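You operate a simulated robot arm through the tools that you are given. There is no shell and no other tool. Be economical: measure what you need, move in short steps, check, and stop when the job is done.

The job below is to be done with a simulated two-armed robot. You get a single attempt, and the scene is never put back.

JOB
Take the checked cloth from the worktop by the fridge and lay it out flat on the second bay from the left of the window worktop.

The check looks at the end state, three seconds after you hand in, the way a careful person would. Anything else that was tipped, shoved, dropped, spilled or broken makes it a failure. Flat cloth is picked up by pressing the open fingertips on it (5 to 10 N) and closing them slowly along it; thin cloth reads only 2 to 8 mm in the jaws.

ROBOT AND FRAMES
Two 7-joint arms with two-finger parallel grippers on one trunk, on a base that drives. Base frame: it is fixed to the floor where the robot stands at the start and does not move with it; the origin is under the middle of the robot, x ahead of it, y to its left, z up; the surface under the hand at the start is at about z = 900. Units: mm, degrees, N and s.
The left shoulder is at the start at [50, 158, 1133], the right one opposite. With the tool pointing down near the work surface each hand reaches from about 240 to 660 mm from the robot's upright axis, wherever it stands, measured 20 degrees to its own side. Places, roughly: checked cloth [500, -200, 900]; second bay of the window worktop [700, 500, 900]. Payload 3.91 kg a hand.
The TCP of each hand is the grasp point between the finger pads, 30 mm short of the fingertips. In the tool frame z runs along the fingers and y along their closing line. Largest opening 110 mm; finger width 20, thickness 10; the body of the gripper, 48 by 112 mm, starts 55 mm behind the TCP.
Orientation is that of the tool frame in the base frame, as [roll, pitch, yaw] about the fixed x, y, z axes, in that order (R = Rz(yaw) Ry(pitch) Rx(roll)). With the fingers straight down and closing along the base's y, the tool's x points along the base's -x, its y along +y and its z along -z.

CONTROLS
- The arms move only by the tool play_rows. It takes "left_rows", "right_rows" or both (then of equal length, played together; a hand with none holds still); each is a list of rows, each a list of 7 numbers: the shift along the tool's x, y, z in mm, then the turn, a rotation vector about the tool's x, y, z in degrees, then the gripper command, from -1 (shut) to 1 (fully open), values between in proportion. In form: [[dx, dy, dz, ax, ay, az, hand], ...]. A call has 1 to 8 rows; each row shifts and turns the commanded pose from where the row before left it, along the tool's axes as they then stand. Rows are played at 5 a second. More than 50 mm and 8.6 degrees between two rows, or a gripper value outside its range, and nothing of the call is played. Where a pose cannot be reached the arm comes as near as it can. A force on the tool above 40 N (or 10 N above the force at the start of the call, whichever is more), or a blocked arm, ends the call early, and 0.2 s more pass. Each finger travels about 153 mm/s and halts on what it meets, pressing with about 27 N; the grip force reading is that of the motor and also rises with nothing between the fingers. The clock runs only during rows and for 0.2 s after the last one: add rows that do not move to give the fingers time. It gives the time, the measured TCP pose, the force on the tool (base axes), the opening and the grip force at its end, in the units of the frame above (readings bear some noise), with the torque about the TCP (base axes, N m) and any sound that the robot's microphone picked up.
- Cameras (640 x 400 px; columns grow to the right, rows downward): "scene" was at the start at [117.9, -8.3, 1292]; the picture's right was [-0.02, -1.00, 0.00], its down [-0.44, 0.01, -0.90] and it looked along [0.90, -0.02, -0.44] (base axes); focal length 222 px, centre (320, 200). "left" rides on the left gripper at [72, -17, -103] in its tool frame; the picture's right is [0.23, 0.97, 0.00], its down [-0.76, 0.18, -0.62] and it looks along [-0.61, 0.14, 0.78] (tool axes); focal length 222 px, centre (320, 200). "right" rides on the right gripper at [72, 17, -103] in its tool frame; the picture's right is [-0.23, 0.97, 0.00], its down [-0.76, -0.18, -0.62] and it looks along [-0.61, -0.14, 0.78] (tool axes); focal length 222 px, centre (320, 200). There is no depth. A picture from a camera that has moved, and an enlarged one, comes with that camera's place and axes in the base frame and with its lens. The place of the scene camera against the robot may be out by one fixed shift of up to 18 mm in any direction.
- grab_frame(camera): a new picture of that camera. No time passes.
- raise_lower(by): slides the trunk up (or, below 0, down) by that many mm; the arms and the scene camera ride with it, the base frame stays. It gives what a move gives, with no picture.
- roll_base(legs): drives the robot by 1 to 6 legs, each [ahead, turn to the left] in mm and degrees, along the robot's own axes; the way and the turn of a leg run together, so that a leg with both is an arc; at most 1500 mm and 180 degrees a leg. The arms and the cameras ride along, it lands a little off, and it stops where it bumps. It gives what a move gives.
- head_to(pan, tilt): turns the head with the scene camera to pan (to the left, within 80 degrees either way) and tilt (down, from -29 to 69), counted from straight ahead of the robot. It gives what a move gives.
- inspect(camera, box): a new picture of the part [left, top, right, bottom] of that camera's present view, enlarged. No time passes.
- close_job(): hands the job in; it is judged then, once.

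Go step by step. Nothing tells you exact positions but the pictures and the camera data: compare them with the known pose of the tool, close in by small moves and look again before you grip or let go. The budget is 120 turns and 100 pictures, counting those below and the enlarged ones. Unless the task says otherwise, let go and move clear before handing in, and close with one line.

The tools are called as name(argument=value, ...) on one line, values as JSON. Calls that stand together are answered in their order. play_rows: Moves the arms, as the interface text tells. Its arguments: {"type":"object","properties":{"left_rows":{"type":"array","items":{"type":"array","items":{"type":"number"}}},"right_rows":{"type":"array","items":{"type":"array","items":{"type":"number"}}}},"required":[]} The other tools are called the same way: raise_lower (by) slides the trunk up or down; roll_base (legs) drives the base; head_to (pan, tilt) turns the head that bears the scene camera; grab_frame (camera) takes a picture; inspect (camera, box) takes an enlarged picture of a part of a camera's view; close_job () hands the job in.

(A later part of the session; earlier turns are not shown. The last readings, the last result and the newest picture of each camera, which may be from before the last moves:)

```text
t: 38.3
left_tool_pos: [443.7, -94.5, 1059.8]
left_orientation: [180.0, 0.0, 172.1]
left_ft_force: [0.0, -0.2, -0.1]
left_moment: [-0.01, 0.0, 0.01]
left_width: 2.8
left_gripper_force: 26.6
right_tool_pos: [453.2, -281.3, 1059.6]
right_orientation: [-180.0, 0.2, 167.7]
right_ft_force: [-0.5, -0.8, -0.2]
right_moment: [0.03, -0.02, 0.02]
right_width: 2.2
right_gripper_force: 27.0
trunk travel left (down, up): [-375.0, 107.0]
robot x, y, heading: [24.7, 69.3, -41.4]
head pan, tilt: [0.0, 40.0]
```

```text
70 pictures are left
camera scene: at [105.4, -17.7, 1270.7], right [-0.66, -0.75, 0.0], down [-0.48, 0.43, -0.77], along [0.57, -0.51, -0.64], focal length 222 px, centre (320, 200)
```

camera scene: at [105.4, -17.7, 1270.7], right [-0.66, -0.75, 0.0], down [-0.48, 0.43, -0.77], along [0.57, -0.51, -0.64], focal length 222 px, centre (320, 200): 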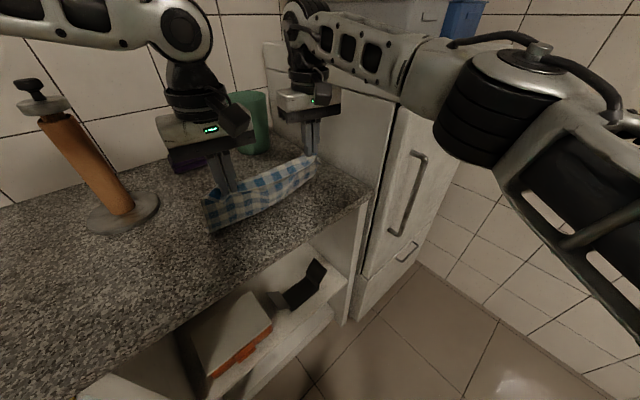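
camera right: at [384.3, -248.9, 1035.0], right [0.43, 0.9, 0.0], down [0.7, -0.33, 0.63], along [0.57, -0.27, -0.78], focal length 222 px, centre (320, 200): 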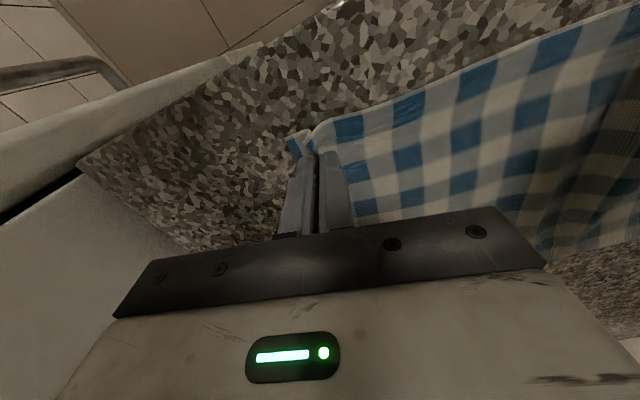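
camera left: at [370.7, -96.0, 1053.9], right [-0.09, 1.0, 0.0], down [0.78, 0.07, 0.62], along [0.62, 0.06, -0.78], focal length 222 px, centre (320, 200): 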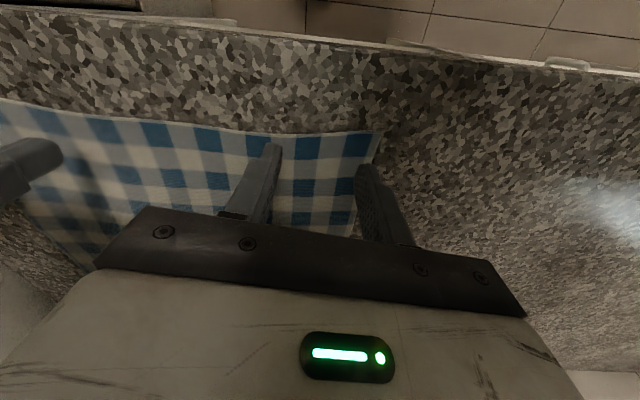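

The cloth hangs from both hands. I raise the trunk and the hands so it clears the worktop.

raise_lower(by=100)

play_rows(left_rows=[[0, 0, -25, 0, 0, 0, -1], [0, 0, -25, 0, 0, 0, -1]], right_rows=[[0, 0, -25, 0, 0, 0, -1], [0, 0, -25, 0, 0, 0, -1]])

grab_frame(camera="scene")

```text
t: 39.6
left_tool_pos: [445.8, -94.3, 1159.1]
left_orientation: [-179.9, 0.0, 172.1]
left_ft_force: [-0.2, 0.2, -0.1]
left_moment: [0.0, -0.01, 0.0]
left_width: 2.7
left_gripper_force: 27.0
right_tool_pos: [453.1, -282.0, 1157.4]
right_orientation: [180.0, 0.1, 167.8]
right_ft_force: [0.2, 1.3, 0.0]
right_moment: [0.01, 0.0, 0.0]
right_width: 2.3
right_gripper_force: 27.3
trunk travel left (down, up): [-475.0, 7.0]
robot x, y, heading: [26.4, 75.1, -41.4]
head pan, tilt: [0.0, 40.0]
```

```text
t: 40.2
left_tool_pos: [444.9, -92.1, 1210.6]
left_orientation: [180.0, 0.1, 172.1]
left_ft_force: [0.4, -0.1, -0.2]
left_moment: [0.01, 0.02, 0.02]
left_width: 2.4
left_gripper_force: 26.7
right_tool_pos: [452.5, -279.4, 1207.3]
right_orientation: [-180.0, 0.1, 167.8]
right_ft_force: [-0.4, -0.7, 0.4]
right_moment: [0.01, 0.0, -0.02]
right_width: 2.1
right_gripper_force: 27.0
trunk travel left (down, up): [-475.0, 7.0]
robot x, y, heading: [23.7, 69.7, -41.6]
head pan, tilt: [0.0, 40.0]
```

```text
69 pictures are left
camera scene: at [105.6, -17.6, 1370.7], right [-0.66, -0.75, 0.0], down [-0.48, 0.43, -0.77], along [0.57, -0.51, -0.64], focal length 222 px, centre (320, 200)
```

scene: 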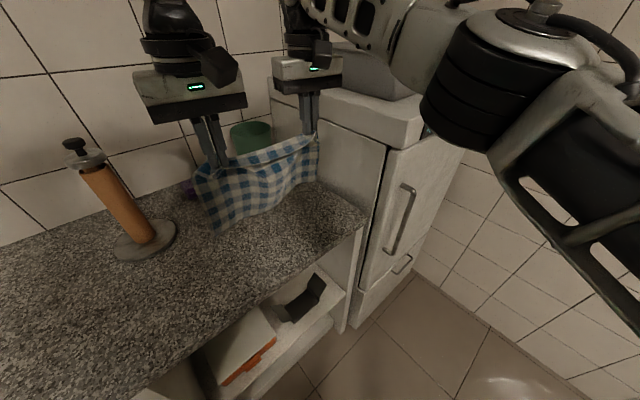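

The cloth is clear. I back away from the worktop and turn square to it to survey the bays.

roll_base(legs=[[-350, 0], [0, 41.5]])

head_to(pan=40, tilt=30)

grab_frame(camera="scene")

head_to(pan=0, tilt=35)

grab_frame(camera="scene")

```text
t: 44.4
left_tool_pos: [185.2, 460.9, 1209.1]
left_orientation: [-180.0, 0.2, -145.7]
left_ft_force: [-0.3, 0.4, -0.4]
left_moment: [-0.03, 0.02, -0.03]
left_width: 2.7
left_gripper_force: 27.1
right_tool_pos: [315.5, 328.2, 1206.8]
right_orientation: [-179.9, 0.0, -150.1]
right_ft_force: [0.2, -0.2, -0.4]
right_moment: [0.01, 0.0, -0.02]
right_width: 2.3
right_gripper_force: 27.2
trunk travel left (down, up): [-475.0, 7.0]
robot x, y, heading: [-237.5, 302.7, 0.7]
head pan, tilt: [0.0, 40.0]
```

```text
t: 45.5
left_tool_pos: [184.6, 461.9, 1208.7]
left_orientation: [180.0, 0.0, -145.7]
left_ft_force: [-0.2, 0.0, -0.3]
left_moment: [-0.01, 0.02, -0.02]
left_width: 2.5
left_gripper_force: 26.5
right_tool_pos: [317.3, 326.9, 1205.8]
right_orientation: [180.0, 0.0, -150.1]
right_ft_force: [-0.1, 0.3, -0.1]
right_moment: [0.03, -0.01, 0.0]
right_width: 2.1
right_gripper_force: 27.1
trunk travel left (down, up): [-475.0, 7.0]
robot x, y, heading: [-235.1, 302.5, 0.6]
head pan, tilt: [40.0, 30.0]
```

```text
68 pictures are left
camera scene: at [-140.3, 353.9, 1386.0], right [0.65, -0.76, 0.0], down [-0.38, -0.33, -0.87], along [0.66, 0.56, -0.5], focal length 222 px, centre (320, 200)
```

scene: 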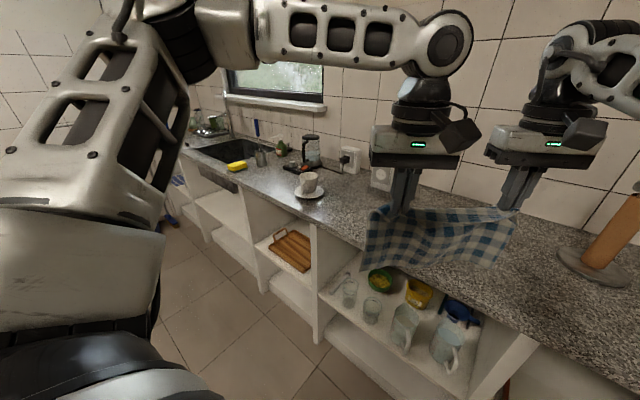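

```text
t: 46.5
left_tool_pos: [185.7, 461.2, 1209.7]
left_orientation: [179.9, 0.1, -145.7]
left_ft_force: [0.4, -0.2, 0.4]
left_moment: [-0.01, 0.02, -0.02]
left_width: 2.5
left_gripper_force: 27.3
right_tool_pos: [315.9, 327.0, 1207.1]
right_orientation: [180.0, 0.0, -150.1]
right_ft_force: [-0.6, 0.7, 0.5]
right_moment: [-0.02, -0.01, -0.05]
right_width: 2.3
right_gripper_force: 27.1
trunk travel left (down, up): [-475.0, 7.0]
robot x, y, heading: [-236.9, 300.9, 0.4]
head pan, tilt: [0.0, 35.0]
```

```text
67 pictures are left
camera scene: at [-121.0, 296.2, 1378.3], right [0.01, -1.0, 0.0], down [-0.57, -0.01, -0.82], along [0.82, 0.01, -0.57], focal length 222 px, centre (320, 200)
```

scene: 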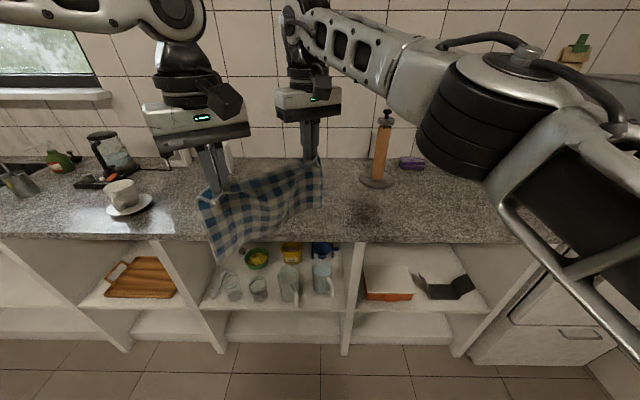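

The glasses bay spans about y 183–770, which fits the given place [700, 500]. I check how the bays run further left to confirm the count.

head_to(pan=40, tilt=30)

inspect(camera="scene", box=[150, 80, 400, 330])

```text
t: 47.6
left_tool_pos: [186.0, 461.0, 1211.0]
left_orientation: [-179.9, 0.1, -145.8]
left_ft_force: [-0.6, 0.0, 0.2]
left_moment: [0.02, -0.05, -0.02]
left_width: 2.5
left_gripper_force: 27.1
right_tool_pos: [317.5, 328.0, 1205.9]
right_orientation: [180.0, 0.0, -150.0]
right_ft_force: [-0.7, 0.3, -0.8]
right_moment: [0.01, 0.02, -0.04]
right_width: 2.3
right_gripper_force: 27.0
trunk travel left (down, up): [-475.0, 7.0]
robot x, y, heading: [-236.4, 297.6, 0.3]
head pan, tilt: [40.0, 30.0]
```

```text
1.60 times, centred on (275, 205) of scene
camera zoom: at [-140.4, 353.9, 1386.0], right [0.65, -0.76, 0.0], down [-0.38, -0.33, -0.87], along [0.66, 0.56, -0.5], focal length 356 px, centre (392, 192)
```

zoom: 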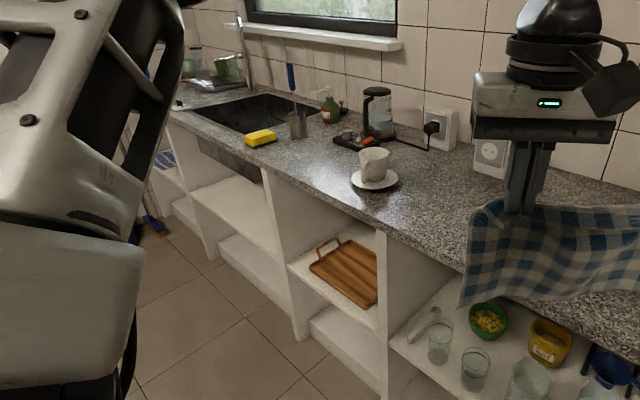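

Counting alone is ambiguous here, but the stated place [700, 500] lies in the glasses bay (y 183–770), whose surface is free. I drive across in front of it with the cloth held high.

roll_base(legs=[[0, 60], [200, 0], [0, -60]])

head_to(pan=0, tilt=35)

grab_frame(camera="scene")

```text
t: 54.5
left_tool_pos: [273.9, 653.4, 1210.7]
left_orientation: [179.9, 0.1, -143.5]
left_ft_force: [0.1, 0.2, -0.6]
left_moment: [0.0, 0.03, 0.0]
left_width: 2.6
left_gripper_force: 27.1
right_tool_pos: [410.9, 526.1, 1206.7]
right_orientation: [180.0, 0.0, -147.7]
right_ft_force: [-0.7, 0.6, 0.0]
right_moment: [0.04, 0.03, 0.05]
right_width: 2.2
right_gripper_force: 27.0
trunk travel left (down, up): [-475.0, 7.0]
robot x, y, heading: [-141.5, 477.3, 3.0]
head pan, tilt: [40.0, 30.0]
```

```text
t: 55.6
left_tool_pos: [274.7, 653.5, 1209.8]
left_orientation: [180.0, 0.0, -143.5]
left_ft_force: [0.9, 0.6, -0.6]
left_moment: [0.04, 0.0, 0.03]
left_width: 2.6
left_gripper_force: 27.0
right_tool_pos: [410.3, 526.3, 1207.6]
right_orientation: [180.0, 0.0, -147.7]
right_ft_force: [-0.1, -0.4, 0.0]
right_moment: [0.0, 0.01, 0.01]
right_width: 2.1
right_gripper_force: 26.4
trunk travel left (down, up): [-475.0, 7.0]
robot x, y, heading: [-142.7, 475.3, 3.3]
head pan, tilt: [0.0, 35.0]
```

```text
65 pictures are left
camera scene: at [-25.9, 477.1, 1378.3], right [0.05, -1.0, 0.0], down [-0.57, -0.03, -0.82], along [0.82, 0.04, -0.57], focal length 222 px, centre (320, 200)
```

scene: 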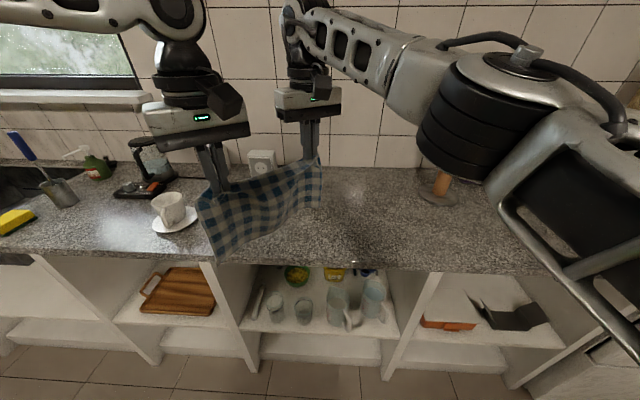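

The bay spans y≈173–800, with its middle at about 487. I square the hands to the worktop edge, keeping their spacing.

play_rows(left_rows=[[0, 0, 0, 0, 0, 7.3, -1], [0, 0, 0, 0, 0, 7.3, -1], [0, 0, 0, 0, 0, 7.3, -1], [0, 0, 0, 0, 0, 7.3, -1], [0, 0, 0, 0, 0, 7.3, -1]], right_rows=[[0, 0, 0, 0, 0, 6.5, -1], [0, 0, 0, 0, 0, 6.5, -1], [0, 0, 0, 0, 0, 6.5, -1], [0, 0, 0, 0, 0, 6.5, -1], [0, 0, 0, 0, 0, 6.3, -1]])

play_rows(left_rows=[[-16.5, -18, 0, 0, 0, 0, -1], [-16.5, -18, 0, 0, 0, 0, -1], [-16.5, -18, 0, 0, 0, 0, -1], [-16.5, -18, 0, 0, 0, 0, -1], [0, 0, 0, 0, 0, 0, -1]], right_rows=[[17.5, -33, 0, 0, 0, 0, -1], [17.5, -33, 0, 0, 0, 0, -1], [17.5, -33, 0, 0, 0, 0, -1], [17.5, -33, 0, 0, 0, 0, -1], [0, 0, 0, 0, 0, 0, -1]])

grab_frame(camera="scene")

```text
t: 56.8
left_tool_pos: [275.9, 653.1, 1209.5]
left_orientation: [179.9, 0.1, 180.0]
left_ft_force: [0.2, -0.8, -0.2]
left_moment: [-0.01, -0.01, 0.01]
left_width: 2.5
left_gripper_force: 26.9
right_tool_pos: [409.4, 526.2, 1206.0]
right_orientation: [180.0, 0.1, 179.8]
right_ft_force: [-0.5, 0.1, 0.1]
right_moment: [0.01, 0.03, 0.02]
right_width: 2.1
right_gripper_force: 27.1
trunk travel left (down, up): [-475.0, 7.0]
robot x, y, heading: [-140.2, 473.4, 3.3]
head pan, tilt: [0.0, 35.0]
```

```text
t: 57.7
left_tool_pos: [293.1, 621.4, 1214.1]
left_orientation: [-178.3, 0.9, 178.8]
left_ft_force: [4.4, -20.8, -1.5]
left_moment: [-0.67, -0.11, -0.12]
left_width: 2.8
left_gripper_force: 26.8
left hand out of reach, approached as far as the arm can: row 2, 3, 4
right_tool_pos: [345.4, 425.1, 1207.4]
right_orientation: [178.5, 0.1, -178.7]
right_ft_force: [-4.7, 22.3, 1.5]
right_moment: [0.69, 0.17, -0.11]
right_width: 2.3
right_gripper_force: 26.7
trunk travel left (down, up): [-475.0, 7.0]
robot x, y, heading: [-142.7, 473.5, 3.1]
head pan, tilt: [0.0, 35.0]
stopped in row 4 (left hand): the force on the tool passed its limit at 45 N (the readings are from after the stop); the commanded pose is now the measured one
```

```text
64 pictures are left
camera scene: at [-25.8, 477.0, 1378.2], right [0.05, -1.0, 0.0], down [-0.57, -0.03, -0.82], along [0.82, 0.04, -0.57], focal length 222 px, centre (320, 200)
```

scene: 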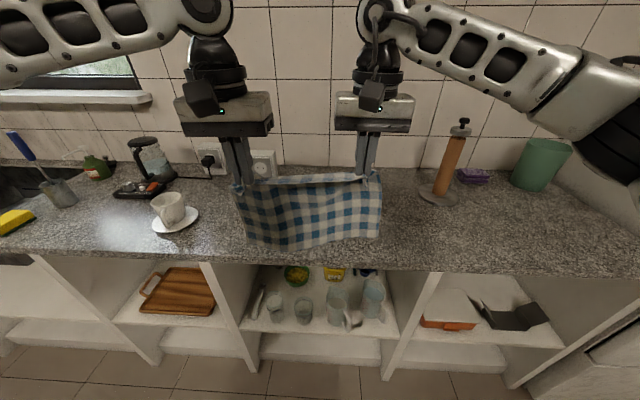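

The left arm has reached its inward limit and the cloth is taut, still held on both sides. I ease the tension and level the two hands.

play_rows(left_rows=[[0, 3, 0, 0, 0, 0, -1], [-15, 2, 0, 0, 0, 0, -1], [-15, 0, 0, 0, 0, 0, -1], [0, 0, 0, 0, 0, 0, -1]], right_rows=[[0, 10, 0, 0, 0, 0, -1], [11, 0, 0, 0, 0, 0, -1], [11, 0, 0, 0, 0, 0, -1], [0, 0, 0, 0, 0, 0, -1]])

```text
t: 58.7
left_tool_pos: [293.6, 627.3, 1214.7]
left_orientation: [-178.6, 0.7, 179.3]
left_ft_force: [1.7, -16.2, -0.7]
left_moment: [-0.45, -0.03, -0.09]
left_width: 2.9
left_gripper_force: 27.1
left hand out of reach, approached as far as the arm can: row 2, 3
right_tool_pos: [323.6, 429.9, 1207.3]
right_orientation: [178.8, 0.2, -179.1]
right_ft_force: [-0.9, 15.8, 0.7]
right_moment: [0.5, 0.06, -0.09]
right_width: 2.2
right_gripper_force: 26.7
trunk travel left (down, up): [-475.0, 7.0]
robot x, y, heading: [-138.1, 474.1, 2.9]
head pan, tilt: [0.0, 35.0]
```

The left hand only works further out to its left, so I slacken the cloth and re-park the robot about 70 mm to the right, turned slightly right.

play_rows(left_rows=[[0, 4, 0, 0, 0, 0, -1], [0, 0, 0, 0, 0, 0, -1]], right_rows=[[0, 14, 0, 0, 0, 0, -1], [0, 0, 0, 0, 0, 0, -1]])

roll_base(legs=[[0, -40], [100, 0], [0, 27]])

grab_frame(camera="scene")

```text
t: 59.3
left_tool_pos: [293.0, 632.1, 1213.6]
left_orientation: [-178.9, 0.6, 179.4]
left_ft_force: [0.5, -2.1, 0.0]
left_moment: [-0.03, -0.04, 0.0]
left_width: 2.9
left_gripper_force: 27.2
right_tool_pos: [324.9, 444.6, 1207.3]
right_orientation: [179.1, 0.1, -179.2]
right_ft_force: [-0.3, 1.6, 0.2]
right_moment: [0.07, 0.02, 0.0]
right_width: 2.3
right_gripper_force: 27.0
trunk travel left (down, up): [-475.0, 7.0]
robot x, y, heading: [-143.7, 473.9, 2.9]
head pan, tilt: [0.0, 35.0]
```

```text
t: 63.7
left_tool_pos: [399.1, 461.4, 1214.0]
left_orientation: [-178.7, 0.7, 165.5]
left_ft_force: [-0.1, -0.4, 0.2]
left_moment: [0.01, -0.01, -0.04]
left_width: 2.6
left_gripper_force: 26.7
right_tool_pos: [383.9, 274.5, 1206.4]
right_orientation: [179.0, 0.1, 167.3]
right_ft_force: [-0.8, 0.2, 0.4]
right_moment: [0.02, 0.01, -0.07]
right_width: 2.2
right_gripper_force: 27.2
trunk travel left (down, up): [-475.0, 7.0]
robot x, y, heading: [-57.2, 410.4, -10.6]
head pan, tilt: [0.0, 35.0]
```

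```text
63 pictures are left
camera scene: at [53.4, 384.4, 1378.3], right [-0.19, -0.98, 0.0], down [-0.56, 0.11, -0.82], along [0.8, -0.15, -0.57], focal length 222 px, centre (320, 200)
```

scene: 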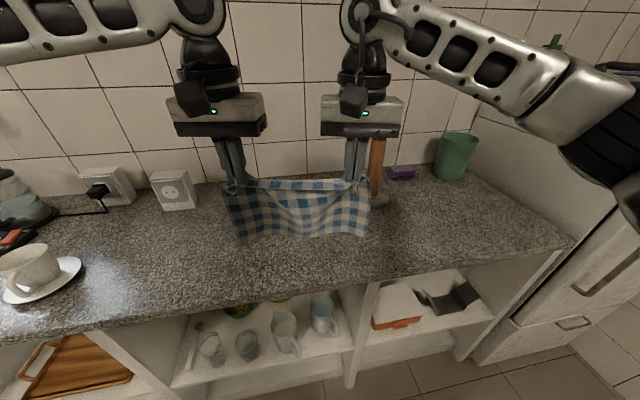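

I bring the base forward and left a bit so the hands end up in front of the bay's middle.

roll_base(legs=[[0, 30], [100, 0], [0, -25]])

```text
t: 67.6
left_tool_pos: [486.9, 532.2, 1214.6]
left_orientation: [-178.8, 0.7, 170.2]
left_ft_force: [-0.9, -2.0, -0.1]
left_moment: [0.03, 0.0, 0.05]
left_width: 2.4
left_gripper_force: 27.4
right_tool_pos: [487.3, 343.9, 1206.2]
right_orientation: [178.9, 0.0, 172.0]
right_ft_force: [0.0, 0.2, 0.5]
right_moment: [0.03, 0.0, 0.02]
right_width: 1.9
right_gripper_force: 26.5
trunk travel left (down, up): [-475.0, 7.0]
robot x, y, heading: [32.5, 447.4, -6.0]
head pan, tilt: [0.0, 35.0]
```

I square the yaw and shift both hands 47 mm to the left, then reach forward.

play_rows(left_rows=[[0, 0, 0, 0, 0, -4.9, -1], [0, 0, 0, 0, 0, -4.9, -1], [0, 24, 0, 0, 0, 0, -1], [0, 25, 0, 0, 0, 0, -1], [-25, 0, 0, 0, 0, 0, -1], [-25, 0, 0, 0, 0, 0, -1], [-25, 0, 0, 0, 0, 0, -1]], right_rows=[[0, 0, 0, 0, 0, -4, -1], [0, 0, 0, 0, 0, -4, -1], [0, 24, 0, 0, 0, 0, -1], [0, 24, 0, 0, 0, 0, -1], [-25, 0, 0, 0, 0, 0, -1], [-25, 0, 0, 0, 0, 0, -1], [-25, 0, 0, 0, 0, 0, -1]])

grab_frame(camera="scene")

```text
t: 69.2
left_tool_pos: [561.1, 580.0, 1212.7]
left_orientation: [-178.6, 0.3, 179.9]
left_ft_force: [-0.7, -2.4, 0.1]
left_moment: [-0.12, 0.02, -0.03]
left_width: 2.4
left_gripper_force: 27.0
right_tool_pos: [564.2, 390.8, 1207.8]
right_orientation: [179.0, 0.2, 180.0]
right_ft_force: [0.2, 2.3, 0.7]
right_moment: [0.05, 0.0, -0.05]
right_width: 2.2
right_gripper_force: 27.0
trunk travel left (down, up): [-475.0, 7.0]
robot x, y, heading: [33.6, 449.4, -6.1]
head pan, tilt: [0.0, 35.0]
```

```text
62 pictures are left
camera scene: at [149.6, 428.6, 1378.1], right [-0.11, -0.99, 0.0], down [-0.57, 0.06, -0.82], along [0.81, -0.09, -0.57], focal length 222 px, centre (320, 200)
```

scene: 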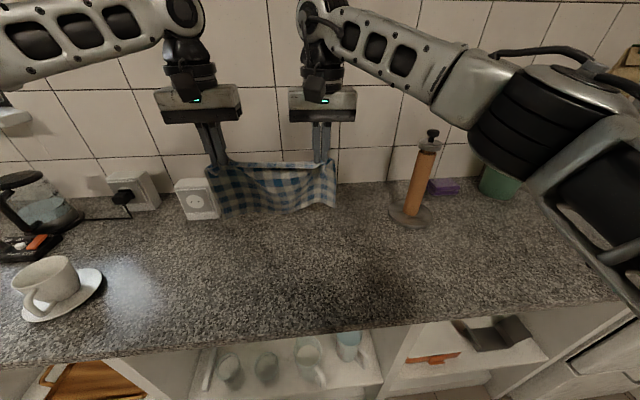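

The cloth hangs well over the bay. I reach further forward.

play_rows(left_rows=[[-25, 0, 0, 0, 0, 0, -1], [-25, 0, 0, 0, 0, 0, -1], [-25, 0, 0, 0, 0, 0, -1], [0, 0, 0, 0, 0, 0, -1]], right_rows=[[-25, 0, 0, 0, 0, 0, -1], [-25, 0, 0, 0, 0, 0, -1], [-25, 0, 0, 0, 0, 0, -1], [0, 0, 0, 0, 0, 0, -1]])

```text
t: 70.0
left_tool_pos: [586.8, 597.2, 1207.1]
left_orientation: [-177.5, 0.7, 178.6]
left_ft_force: [-0.4, -17.5, -0.8]
left_moment: [-0.48, 0.01, -0.1]
left_width: 2.9
left_gripper_force: 26.8
left hand out of reach, approached as far as the arm can: row 1, 2, 3
right_tool_pos: [600.0, 398.9, 1201.9]
right_orientation: [177.7, 0.2, -178.2]
right_ft_force: [0.4, 16.7, -0.2]
right_moment: [0.51, 0.04, -0.11]
right_width: 2.3
right_gripper_force: 26.6
right hand out of reach, approached as far as the arm can: row 2, 3
trunk travel left (down, up): [-475.0, 7.0]
robot x, y, heading: [33.7, 445.6, -6.2]
head pan, tilt: [0.0, 35.0]
stopped in row 3 (right hand): the force on the tool passed its limit at 43 N (the readings are from after the stop); the commanded pose is now the measured one
```

That is the reach limit at this height. I slacken the cloth, come down 50 mm with the arms, which gives more reach, and try forward again.

play_rows(left_rows=[[0, -12, 0, 0, 0, 0, -1], [0, 0, 15, 0, 0, 0, -1], [0, 0, 18, 0, 0, 0, -1], [0, 0, 17, 0, 0, 0, -1], [0, 0, 0, 0, 0, 0, -1]], right_rows=[[8, 0, 0, 0, 0, 0, -1], [0, 0, 15, 0, 0, 0, -1], [0, 0, 15, 0, 0, 0, -1], [0, 0, 15, 0, 0, 0, -1], [0, 0, 0, 0, 0, 0, -1]])

grab_frame(camera="scene")

```text
t: 71.2
left_tool_pos: [578.6, 594.0, 1155.8]
left_orientation: [-177.8, 0.7, 179.1]
left_ft_force: [-0.4, -13.1, -0.3]
left_moment: [-0.38, 0.02, -0.12]
left_width: 2.9
left_gripper_force: 26.5
left hand out of reach, approached as far as the arm can: row 1
right_tool_pos: [593.0, 397.2, 1157.3]
right_orientation: [178.0, 0.3, -178.8]
right_ft_force: [-0.5, 12.2, -0.5]
right_moment: [0.39, 0.03, -0.13]
right_width: 2.2
right_gripper_force: 26.8
trunk travel left (down, up): [-475.0, 7.0]
robot x, y, heading: [35.2, 445.8, -6.0]
head pan, tilt: [0.0, 35.0]
```

```text
61 pictures are left
camera scene: at [148.0, 428.1, 1378.3], right [-0.11, -0.99, 0.0], down [-0.57, 0.06, -0.82], along [0.81, -0.09, -0.57], focal length 222 px, centre (320, 200)
```

scene: 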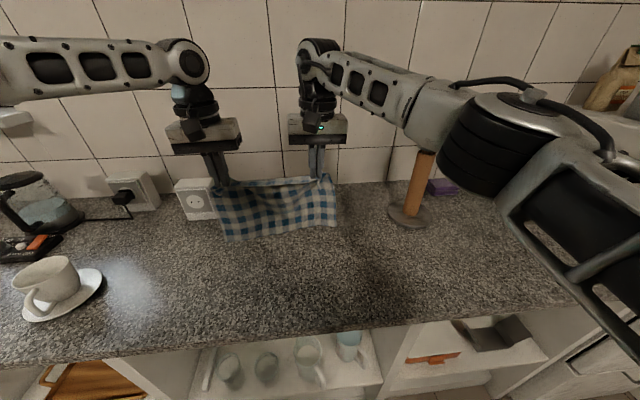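

The left arm's limit is sideways again. I slacken with the right hand and creep the base forward 30 mm for margin at the front edge.

play_rows(right_rows=[[0, 8, 0, 0, 0, 0, -1], [0, 2, 0, 0, 0, 0, -1]])

roll_base(legs=[[30, 0]])

grab_frame(camera="scene")

```text
t: 71.8
left_tool_pos: [579.5, 596.4, 1154.2]
left_orientation: [-178.0, 0.6, 179.2]
left_ft_force: [-0.2, -1.6, -0.1]
left_moment: [-0.04, 0.01, -0.03]
left_width: 2.8
left_gripper_force: 27.4
right_tool_pos: [594.0, 405.5, 1157.4]
right_orientation: [178.1, 0.2, -178.8]
right_ft_force: [0.6, 1.8, -0.6]
right_moment: [0.05, -0.01, -0.01]
right_width: 2.2
right_gripper_force: 26.9
trunk travel left (down, up): [-475.0, 7.0]
robot x, y, heading: [33.1, 445.3, -6.2]
head pan, tilt: [0.0, 35.0]
```

```text
t: 72.6
left_tool_pos: [610.0, 591.1, 1155.7]
left_orientation: [-177.8, 0.6, 179.1]
left_ft_force: [0.9, -0.2, -0.1]
left_moment: [0.0, 0.02, 0.01]
left_width: 2.4
left_gripper_force: 27.3
right_tool_pos: [625.3, 405.0, 1157.2]
right_orientation: [178.1, 0.2, -178.6]
right_ft_force: [-0.2, -0.2, -0.2]
right_moment: [0.02, 0.07, 0.01]
right_width: 2.2
right_gripper_force: 27.1
trunk travel left (down, up): [-475.0, 7.0]
robot x, y, heading: [63.9, 444.7, -5.8]
head pan, tilt: [0.0, 35.0]
```

```text
60 pictures are left
camera scene: at [179.4, 424.9, 1378.1], right [-0.1, -0.99, 0.0], down [-0.57, 0.06, -0.82], along [0.81, -0.09, -0.57], focal length 222 px, centre (320, 200)
```

scene: 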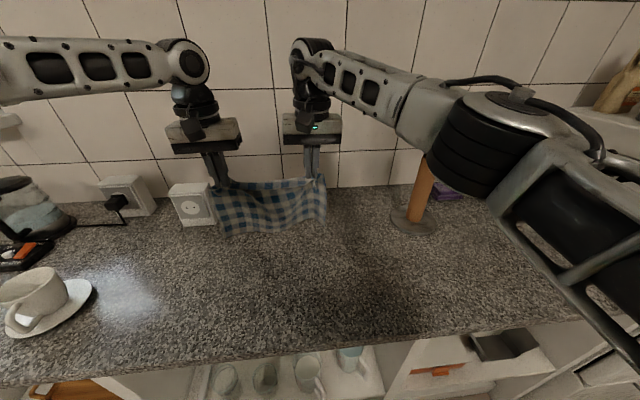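

The base moved freely. I come down another 45 mm and look for the free edge touching.

play_rows(left_rows=[[-2, 0, 15, 0, 0, 0, -1], [-2, 0, 15, 0, 0, 0, -1], [0, 0, 15, 0, 0, 0, -1], [0, 0, 0, 0, 0, 0, -1]], right_rows=[[3, 0, 15, 0, 0, 0, -1], [3, 0, 15, 0, 0, 0, -1], [3, 0, 15, 0, 0, 0, -1], [0, 0, 0, 0, 0, 0, -1]])

inspect(camera="scene", box=[140, 100, 400, 280])

grab_frame(camera="right")

```text
t: 73.6
left_tool_pos: [613.1, 589.5, 1110.3]
left_orientation: [-177.7, 0.8, 179.2]
left_ft_force: [-1.0, 0.5, -0.3]
left_moment: [0.02, 0.0, -0.01]
left_width: 2.7
left_gripper_force: 27.3
right_tool_pos: [614.3, 407.4, 1112.0]
right_orientation: [178.2, 0.3, -178.6]
right_ft_force: [-0.7, -0.2, 0.7]
right_moment: [0.0, -0.02, 0.01]
right_width: 2.2
right_gripper_force: 27.1
trunk travel left (down, up): [-475.0, 7.0]
robot x, y, heading: [66.1, 442.2, -5.9]
head pan, tilt: [0.0, 35.0]
```

```text
2.22 times, centred on (270, 190) of scene
camera zoom: at [178.0, 425.0, 1378.3], right [-0.1, -0.99, 0.0], down [-0.57, 0.06, -0.82], along [0.81, -0.09, -0.57], focal length 494 px, centre (431, 222)
```

zoom: 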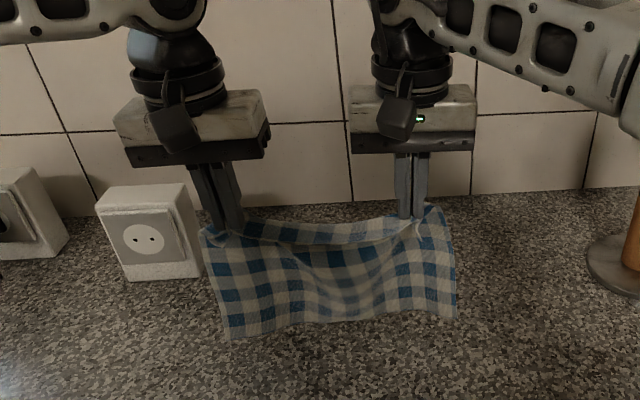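

```text
58 pictures are left
camera right: at [541.4, 419.3, 1215.8], right [0.2, 0.98, 0.03], down [0.76, -0.18, 0.62], along [0.61, -0.1, -0.78], focal length 222 px, centre (320, 200)
```

right: 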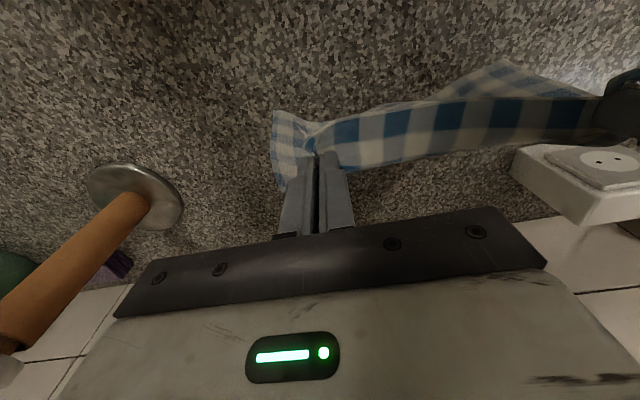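

The free edge hangs about 30 mm above the worktop. I lower to touch.

play_rows(left_rows=[[0, 0, 15, 0, 0, 0, -1], [0, 0, 15, 0, 0, 0, -1], [0, 0, 0, 0, 0, 0, -1]], right_rows=[[0, 0, 15, 0, 0, 0, -1], [0, 0, 15, 0, 0, 0, -1], [0, 0, 0, 0, 0, 0, -1]])

inspect(camera="scene", box=[140, 100, 400, 280])

```text
t: 74.4
left_tool_pos: [611.2, 592.1, 1082.5]
left_orientation: [-177.8, 0.8, 179.0]
left_ft_force: [0.2, 0.1, -0.2]
left_moment: [0.0, -0.02, 0.01]
left_width: 2.8
left_gripper_force: 26.9
left hand out of reach, approached as far as the arm can: row 2
right_tool_pos: [614.8, 407.7, 1082.5]
right_orientation: [178.1, 0.2, -178.6]
right_ft_force: [1.2, 0.9, 0.1]
right_moment: [0.04, 0.02, 0.0]
right_width: 2.0
right_gripper_force: 26.8
trunk travel left (down, up): [-475.0, 7.0]
robot x, y, heading: [70.4, 444.1, -5.9]
head pan, tilt: [0.0, 35.0]
```

```text
2.22 times, centred on (270, 190) of scene
camera zoom: at [178.1, 425.0, 1378.3], right [-0.1, -0.99, 0.0], down [-0.57, 0.06, -0.82], along [0.81, -0.09, -0.57], focal length 494 px, centre (431, 222)
```

zoom: 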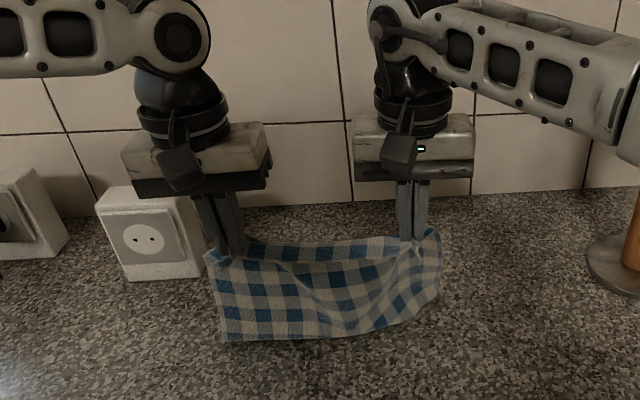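

The free edge is touching down at about x 630–665. I start the diagonal lay: hands back and down together.

play_rows(left_rows=[[20, 0, 17, 0, 0, 0, -1], [20, 0, 17, 0, 0, 0, -1], [20, 0, 17, 0, 0, 0, -1], [0, 0, 0, 0, 0, 0, -1]], right_rows=[[20, 0, 17, 0, 0, 0, -1], [20, 0, 17, 0, 0, 0, -1], [20, 0, 17, 0, 0, 0, -1], [0, 0, 0, 0, 0, 0, -1]])

inspect(camera="scene", box=[140, 100, 400, 280])

```text
t: 75.4
left_tool_pos: [547.7, 592.3, 1031.6]
left_orientation: [-177.8, 0.7, 179.2]
left_ft_force: [-0.2, -0.9, 0.3]
left_moment: [0.02, 0.03, -0.02]
left_width: 2.4
left_gripper_force: 27.4
right_tool_pos: [554.6, 407.1, 1030.5]
right_orientation: [178.2, 0.3, -178.6]
right_ft_force: [-0.1, -0.1, 0.1]
right_moment: [0.0, -0.01, -0.01]
right_width: 2.1
right_gripper_force: 27.2
trunk travel left (down, up): [-475.0, 7.0]
robot x, y, heading: [62.7, 446.1, -5.7]
head pan, tilt: [0.0, 35.0]
```

```text
2.22 times, centred on (270, 190) of scene
camera zoom: at [178.3, 425.2, 1378.2], right [-0.1, -0.99, 0.0], down [-0.57, 0.06, -0.82], along [0.81, -0.09, -0.57], focal length 494 px, centre (431, 222)
```

zoom: 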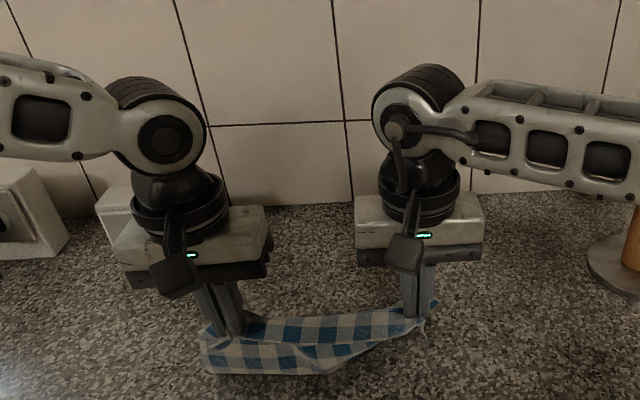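

I check the far side of the cloth with the wrist cameras.

grab_frame(camera="left")

grab_frame(camera="right")

```text
55 pictures are left
camera left: at [474.8, 579.1, 1134.5], right [-0.21, 0.98, -0.04], down [0.76, 0.19, 0.62], along [0.62, 0.1, -0.78], focal length 222 px, centre (320, 200)
```

left: 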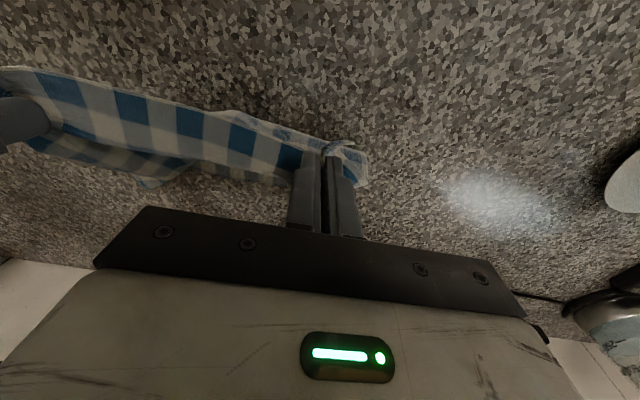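

```text
54 pictures are left
camera right: at [482.2, 419.5, 1135.1], right [0.2, 0.98, 0.03], down [0.76, -0.18, 0.62], along [0.61, -0.1, -0.78], focal length 222 px, centre (320, 200)
```

right: 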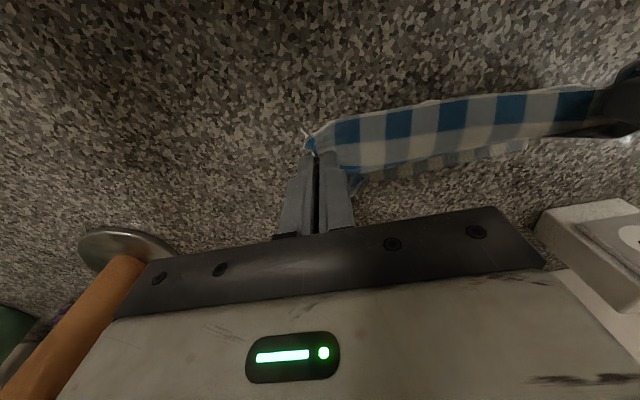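

This is consistent with the far part lying down at x 570–665. I continue the diagonal.

play_rows(left_rows=[[20, 0, 15, 0, 0, 0, -1], [20, 0, 15, 0, 0, 0, -1], [20, 0, 15, 0, 0, 0, -1], [0, 0, 0, 0, 0, 0, -1]], right_rows=[[20, 0, 15, 0, 0, 0, -1], [22, 0, 15, 0, 0, 0, -1], [22, 0, 15, 0, 0, 0, -1], [0, 0, 0, 0, 0, 0, -1]])

grab_frame(camera="scene")

grab_frame(camera="left")

```text
t: 76.4
left_tool_pos: [492.6, 591.4, 985.7]
left_orientation: [-177.8, 0.7, 179.1]
left_ft_force: [-0.2, 0.6, -0.2]
left_moment: [0.02, 0.03, -0.03]
left_width: 2.3
left_gripper_force: 27.2
right_tool_pos: [488.9, 405.9, 988.0]
right_orientation: [178.1, 0.2, -178.6]
right_ft_force: [-0.1, 0.1, 0.0]
right_moment: [0.0, 0.0, 0.02]
right_width: 2.5
right_gripper_force: 27.4
trunk travel left (down, up): [-475.0, 7.0]
robot x, y, heading: [64.2, 447.0, -6.0]
head pan, tilt: [0.0, 35.0]
```

```text
53 pictures are left
camera scene: at [178.3, 425.1, 1378.2], right [-0.1, -0.99, 0.0], down [-0.57, 0.06, -0.82], along [0.81, -0.09, -0.57], focal length 222 px, centre (320, 200)
```

scene: 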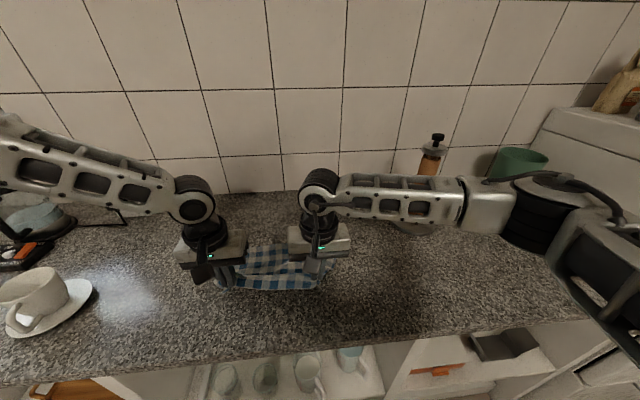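

```text
52 pictures are left
camera left: at [419.0, 578.4, 1089.4], right [-0.21, 0.98, -0.04], down [0.76, 0.19, 0.62], along [0.62, 0.1, -0.78], focal length 222 px, centre (320, 200)
```

left: 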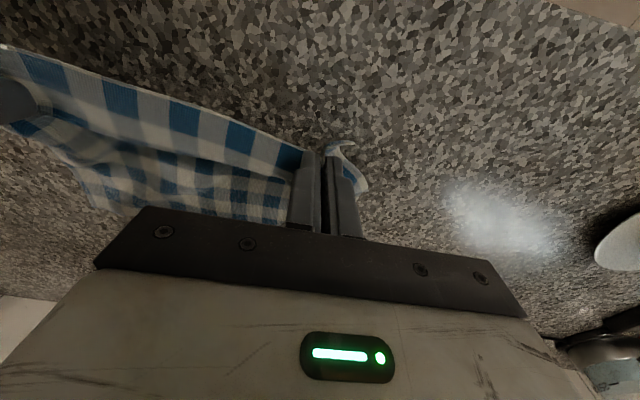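

The cloth is spreading out behind the hands. I finish the diagonal to just above the surface.

play_rows(left_rows=[[18, 0, 16, 0, 0, 0, -1], [18, 0, 16, 0, 0, 0, -1], [18, 0, 14, 0, 0, 0, -1], [0, 0, 0, 0, 0, 0, -1]], right_rows=[[17, 0, 16, 0, 0, 0, -1], [17, 0, 16, 0, 0, 0, -1], [17, 0, 16, 0, 0, 0, -1], [0, 0, 0, 0, 0, 0, -1]])

grab_frame(camera="scene")

grab_frame(camera="left")

grab_frame(camera="right")

```text
t: 77.4
left_tool_pos: [437.0, 589.6, 936.8]
left_orientation: [-177.8, 0.7, 179.1]
left_ft_force: [0.0, -0.1, 0.1]
left_moment: [-0.01, 0.03, 0.03]
left_width: 2.9
left_gripper_force: 27.6
right_tool_pos: [437.7, 405.9, 938.7]
right_orientation: [178.0, 0.2, -178.6]
right_ft_force: [-0.9, 1.0, 0.3]
right_moment: [0.02, 0.01, 0.01]
right_width: 2.4
right_gripper_force: 27.5
trunk travel left (down, up): [-475.0, 7.0]
robot x, y, heading: [63.8, 446.9, -5.7]
head pan, tilt: [0.0, 35.0]
```

```text
51 pictures are left
camera scene: at [178.2, 425.0, 1378.3], right [-0.1, -0.99, 0.0], down [-0.57, 0.06, -0.82], along [0.81, -0.09, -0.57], focal length 222 px, centre (320, 200)
```

scene: 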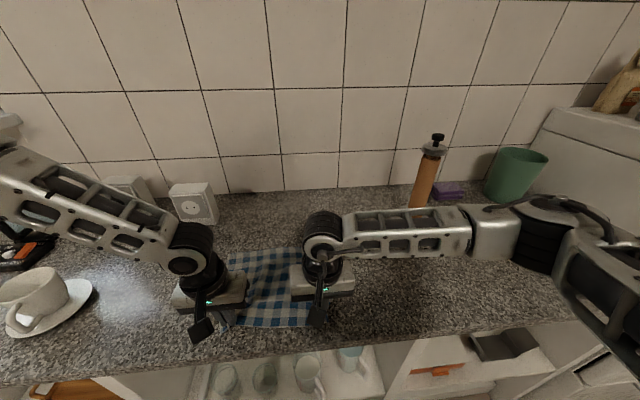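

```text
50 pictures are left
camera left: at [363.3, 577.5, 1041.0], right [-0.21, 0.98, -0.04], down [0.76, 0.19, 0.62], along [0.62, 0.1, -0.78], focal length 222 px, centre (320, 200)
```

left: 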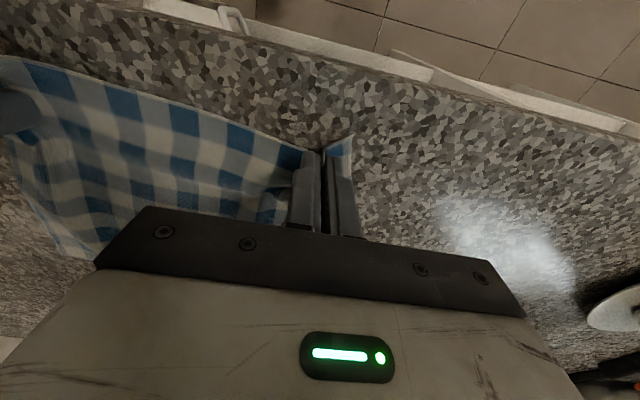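

```text
49 pictures are left
camera right: at [365.5, 417.4, 1043.7], right [0.2, 0.98, 0.03], down [0.76, -0.18, 0.62], along [0.61, -0.1, -0.78], focal length 222 px, centre (320, 200)
```

right: 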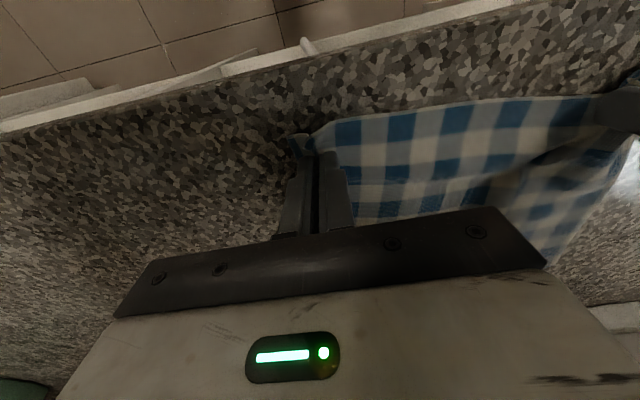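

The cloth is laid with its near edge at x≈425. I stretch the edge slightly outward and back and bring the fingertips to the surface.

play_rows(left_rows=[[3, 3, 2, 0, 0, 0, -1], [3, 3, 2, 0, 0, 0, -1], [0, 0, 0, 0, 0, 0, -1]], right_rows=[[3, -3, 3, 0, 0, 0, -1], [3, -3, 3, 0, 0, 0, -1], [0, 0, 0, 0, 0, 0, -1]])

```text
t: 78.2
left_tool_pos: [433.0, 596.1, 933.6]
left_orientation: [-177.7, 0.7, 179.1]
left_ft_force: [-2.1, -8.6, 0.1]
left_moment: [-0.27, 0.01, -0.07]
left_width: 2.5
left_gripper_force: 26.9
right_tool_pos: [434.0, 401.3, 932.5]
right_orientation: [177.9, 0.3, -178.4]
right_ft_force: [0.6, 7.8, 0.5]
right_moment: [0.26, 0.0, -0.07]
right_width: 2.1
right_gripper_force: 27.0
trunk travel left (down, up): [-475.0, 7.0]
robot x, y, heading: [65.1, 446.0, -5.9]
head pan, tilt: [0.0, 35.0]
```

The edge is taut at about 8 N. I press lightly and open slowly so the fingers spread the gathers back out.

play_rows(left_rows=[[0, 0, 1, 0, 0, 0, -1], [0, 0, 1, 0, 0, 0, -1], [0, 0, 0, 0, 0, 0, -1]], right_rows=[[0, 0, 0.7, 0, 0, 0, -1], [0, 0, 0.7, 0, 0, 0, -1], [0, 0, 0, 0, 0, 0, -1]])

```text
t: 79.0
left_tool_pos: [431.7, 596.3, 931.7]
left_orientation: [-177.7, 0.5, 179.1]
left_ft_force: [0.6, -9.6, 0.0]
left_moment: [-0.27, 0.02, -0.1]
left_width: 2.6
left_gripper_force: 27.1
right_tool_pos: [433.8, 400.6, 931.4]
right_orientation: [177.9, 0.4, -178.5]
right_ft_force: [-1.0, 7.9, 15.8]
right_moment: [0.12, 0.06, -0.12]
right_width: 2.3
right_gripper_force: 27.3
trunk travel left (down, up): [-475.0, 7.0]
robot x, y, heading: [65.6, 441.3, -5.9]
head pan, tilt: [0.0, 35.0]
```

play_rows(left_rows=[[0, 0, 1, 0, 0, 0, -1], [0, 0, 0, 0, 0, 0, -0.9], [0, 0, 0, 0, 0, 0, -0.75], [0, 0, 0, 0, 0, 0, -0.6], [0, 0, 0, 0, 0, 0, -0.45], [0, 0, 0, 0, 0, 0, -0.3], [0, 0, 0, 0, 0, 0, -0.2], [0, 0, 0, 0, 0, 0, -0.2]], right_rows=[[0, 0, -0.5, 0, 0, 0, -1], [0, 0, 0, 0, 0, 0, -0.9], [0, 0, 0, 0, 0, 0, -0.75], [0, 0, 0, 0, 0, 0, -0.6], [0, 0, 0, 0, 0, 0, -0.45], [0, 0, 0, 0, 0, 0, -0.3], [0, 0, 0, 0, 0, 0, -0.2], [0, 0, 0, 0, 0, 0, -0.2]])

grab_frame(camera="left")

grab_frame(camera="right")

```text
t: 80.8
left_tool_pos: [432.1, 595.6, 933.4]
left_orientation: [-177.8, 0.9, 179.1]
left_ft_force: [0.7, -2.5, 18.8]
left_moment: [0.44, 0.05, -0.06]
left_width: 42.1
left_gripper_force: 0.0
right_tool_pos: [432.9, 401.1, 932.6]
right_orientation: [178.1, 0.3, -178.7]
right_ft_force: [0.5, 3.3, 19.6]
right_moment: [-0.46, -0.03, 0.03]
right_width: 41.9
right_gripper_force: 0.0
trunk travel left (down, up): [-475.0, 7.0]
robot x, y, heading: [67.5, 444.5, -6.0]
head pan, tilt: [0.0, 35.0]
```

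```text
48 pictures are left
camera left: at [357.6, 583.0, 1035.7], right [-0.21, 0.98, -0.04], down [0.76, 0.19, 0.63], along [0.62, 0.1, -0.78], focal length 222 px, centre (320, 200)
```

left: 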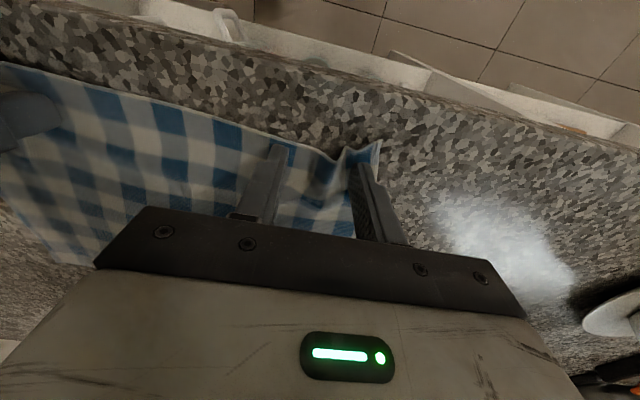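

```text
47 pictures are left
camera right: at [359.6, 412.6, 1036.5], right [0.2, 0.98, 0.04], down [0.76, -0.18, 0.62], along [0.62, -0.1, -0.78], focal length 222 px, centre (320, 200)
```

right: 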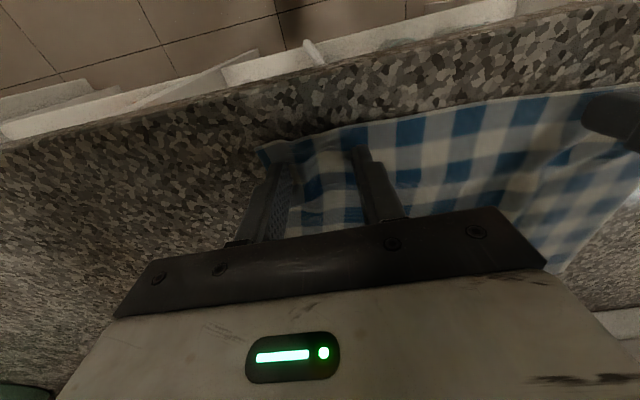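

A small ripple remains between the fingers at each corner. I drag outward a few mm under light pressure, then lift and look.

play_rows(left_rows=[[0, 5, 0, 0, 0, 0, -0.1], [0, 5, 0, 0, 0, 0, 0.0], [0, 0, 0, 0, 0, 0, 0.0], [0, 0, -10, 0, 0, 0, 0.0], [0, 0, -30, 0, 0, 0, 0.0], [0, 0, -40, 0, 0, 0, 0.0]], right_rows=[[0, -5, 0, 0, 0, 0, -0.1], [0, -5, 0, 0, 0, 0, 0.0], [0, 0, 0, 0, 0, 0, 0.0], [0, 0, -10, 0, 0, 0, 0.0], [0, 0, -30, 0, 0, 0, 0.0], [0, 0, -40, 0, 0, 0, 0.0]])

play_rows(left_rows=[[0, 0, -50, 0, 0, 0, 0.0], [0, 0, -50, 0, 0, 0, 0.0], [0, 40, -20, 0, 0, 0, 0.0], [0, 40, 0, 0, 0, 0, 0.0]], right_rows=[[0, 0, -50, 0, 0, 0, 0.0], [0, 0, -50, 0, 0, 0, 0.0], [0, -40, -20, 0, 0, 0, 0.0], [0, -40, 0, 0, 0, 0, 0.0]])

head_to(pan=5, tilt=50)

grab_frame(camera="scene")

```text
t: 82.2
left_tool_pos: [429.3, 608.8, 1012.3]
left_orientation: [-177.8, 0.6, 179.1]
left_ft_force: [-1.1, -0.5, 0.1]
left_moment: [-0.02, 0.0, 0.0]
left_width: 54.8
left_gripper_force: 0.0
right_tool_pos: [433.4, 389.7, 1011.3]
right_orientation: [178.1, 0.2, -178.7]
right_ft_force: [-0.8, 0.1, 0.7]
right_moment: [0.01, -0.01, -0.01]
right_width: 55.1
right_gripper_force: 0.0
trunk travel left (down, up): [-475.0, 7.0]
robot x, y, heading: [65.2, 443.5, -6.2]
head pan, tilt: [0.0, 35.0]
```

```text
t: 83.2
left_tool_pos: [429.1, 690.7, 1128.4]
left_orientation: [-177.7, 0.7, 178.9]
left_ft_force: [-0.1, -0.2, 0.3]
left_moment: [0.01, 0.01, 0.0]
left_width: 55.1
left_gripper_force: 0.0
right_tool_pos: [435.1, 300.4, 1130.0]
right_orientation: [178.2, 0.2, -178.6]
right_ft_force: [0.0, -0.1, -0.4]
right_moment: [-0.01, 0.03, 0.01]
right_width: 55.1
right_gripper_force: 0.0
trunk travel left (down, up): [-475.0, 7.0]
robot x, y, heading: [65.2, 443.1, -6.3]
head pan, tilt: [0.0, 35.0]
```

```text
t: 84.0
left_tool_pos: [430.1, 689.4, 1128.3]
left_orientation: [-177.8, 0.8, 179.1]
left_ft_force: [-0.3, 0.2, 0.4]
left_moment: [-0.02, 0.04, 0.0]
left_width: 55.2
left_gripper_force: 0.0
right_tool_pos: [435.7, 301.2, 1131.0]
right_orientation: [178.1, 0.3, -178.6]
right_ft_force: [0.1, -0.2, -0.3]
right_moment: [0.01, -0.01, 0.03]
right_width: 54.7
right_gripper_force: 0.1
trunk travel left (down, up): [-475.0, 7.0]
robot x, y, heading: [66.2, 442.1, -6.0]
head pan, tilt: [5.0, 50.0]
```

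```text
46 pictures are left
camera scene: at [167.6, 432.8, 1356.6], right [-0.02, -1.0, 0.0], down [-0.77, 0.01, -0.64], along [0.64, -0.01, -0.77], focal length 222 px, centre (320, 200)
```

scene: 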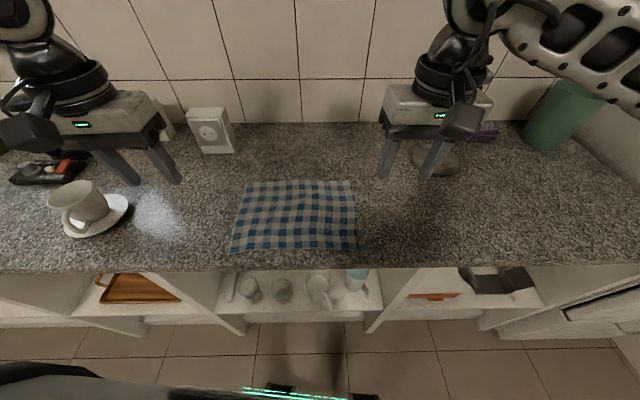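

The cloth lies out in the bay; I take a closer look at its flatness.

inspect(camera="scene", box=[190, 150, 400, 290])

```text
2.86 times, centred on (295, 220) of scene
camera zoom: at [167.6, 432.8, 1356.6], right [-0.02, -1.0, 0.0], down [-0.77, 0.01, -0.64], along [0.64, -0.01, -0.77], focal length 636 px, centre (391, 143)
```

zoom: 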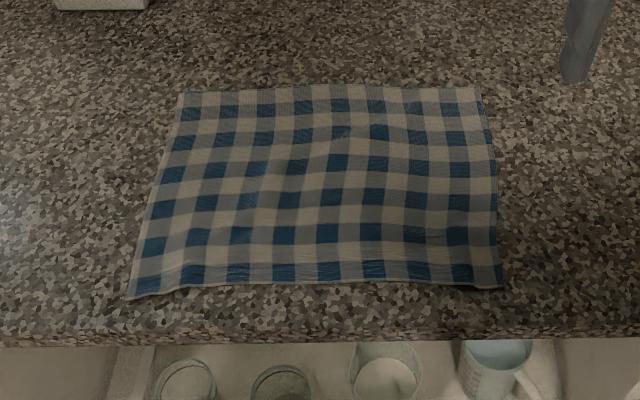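

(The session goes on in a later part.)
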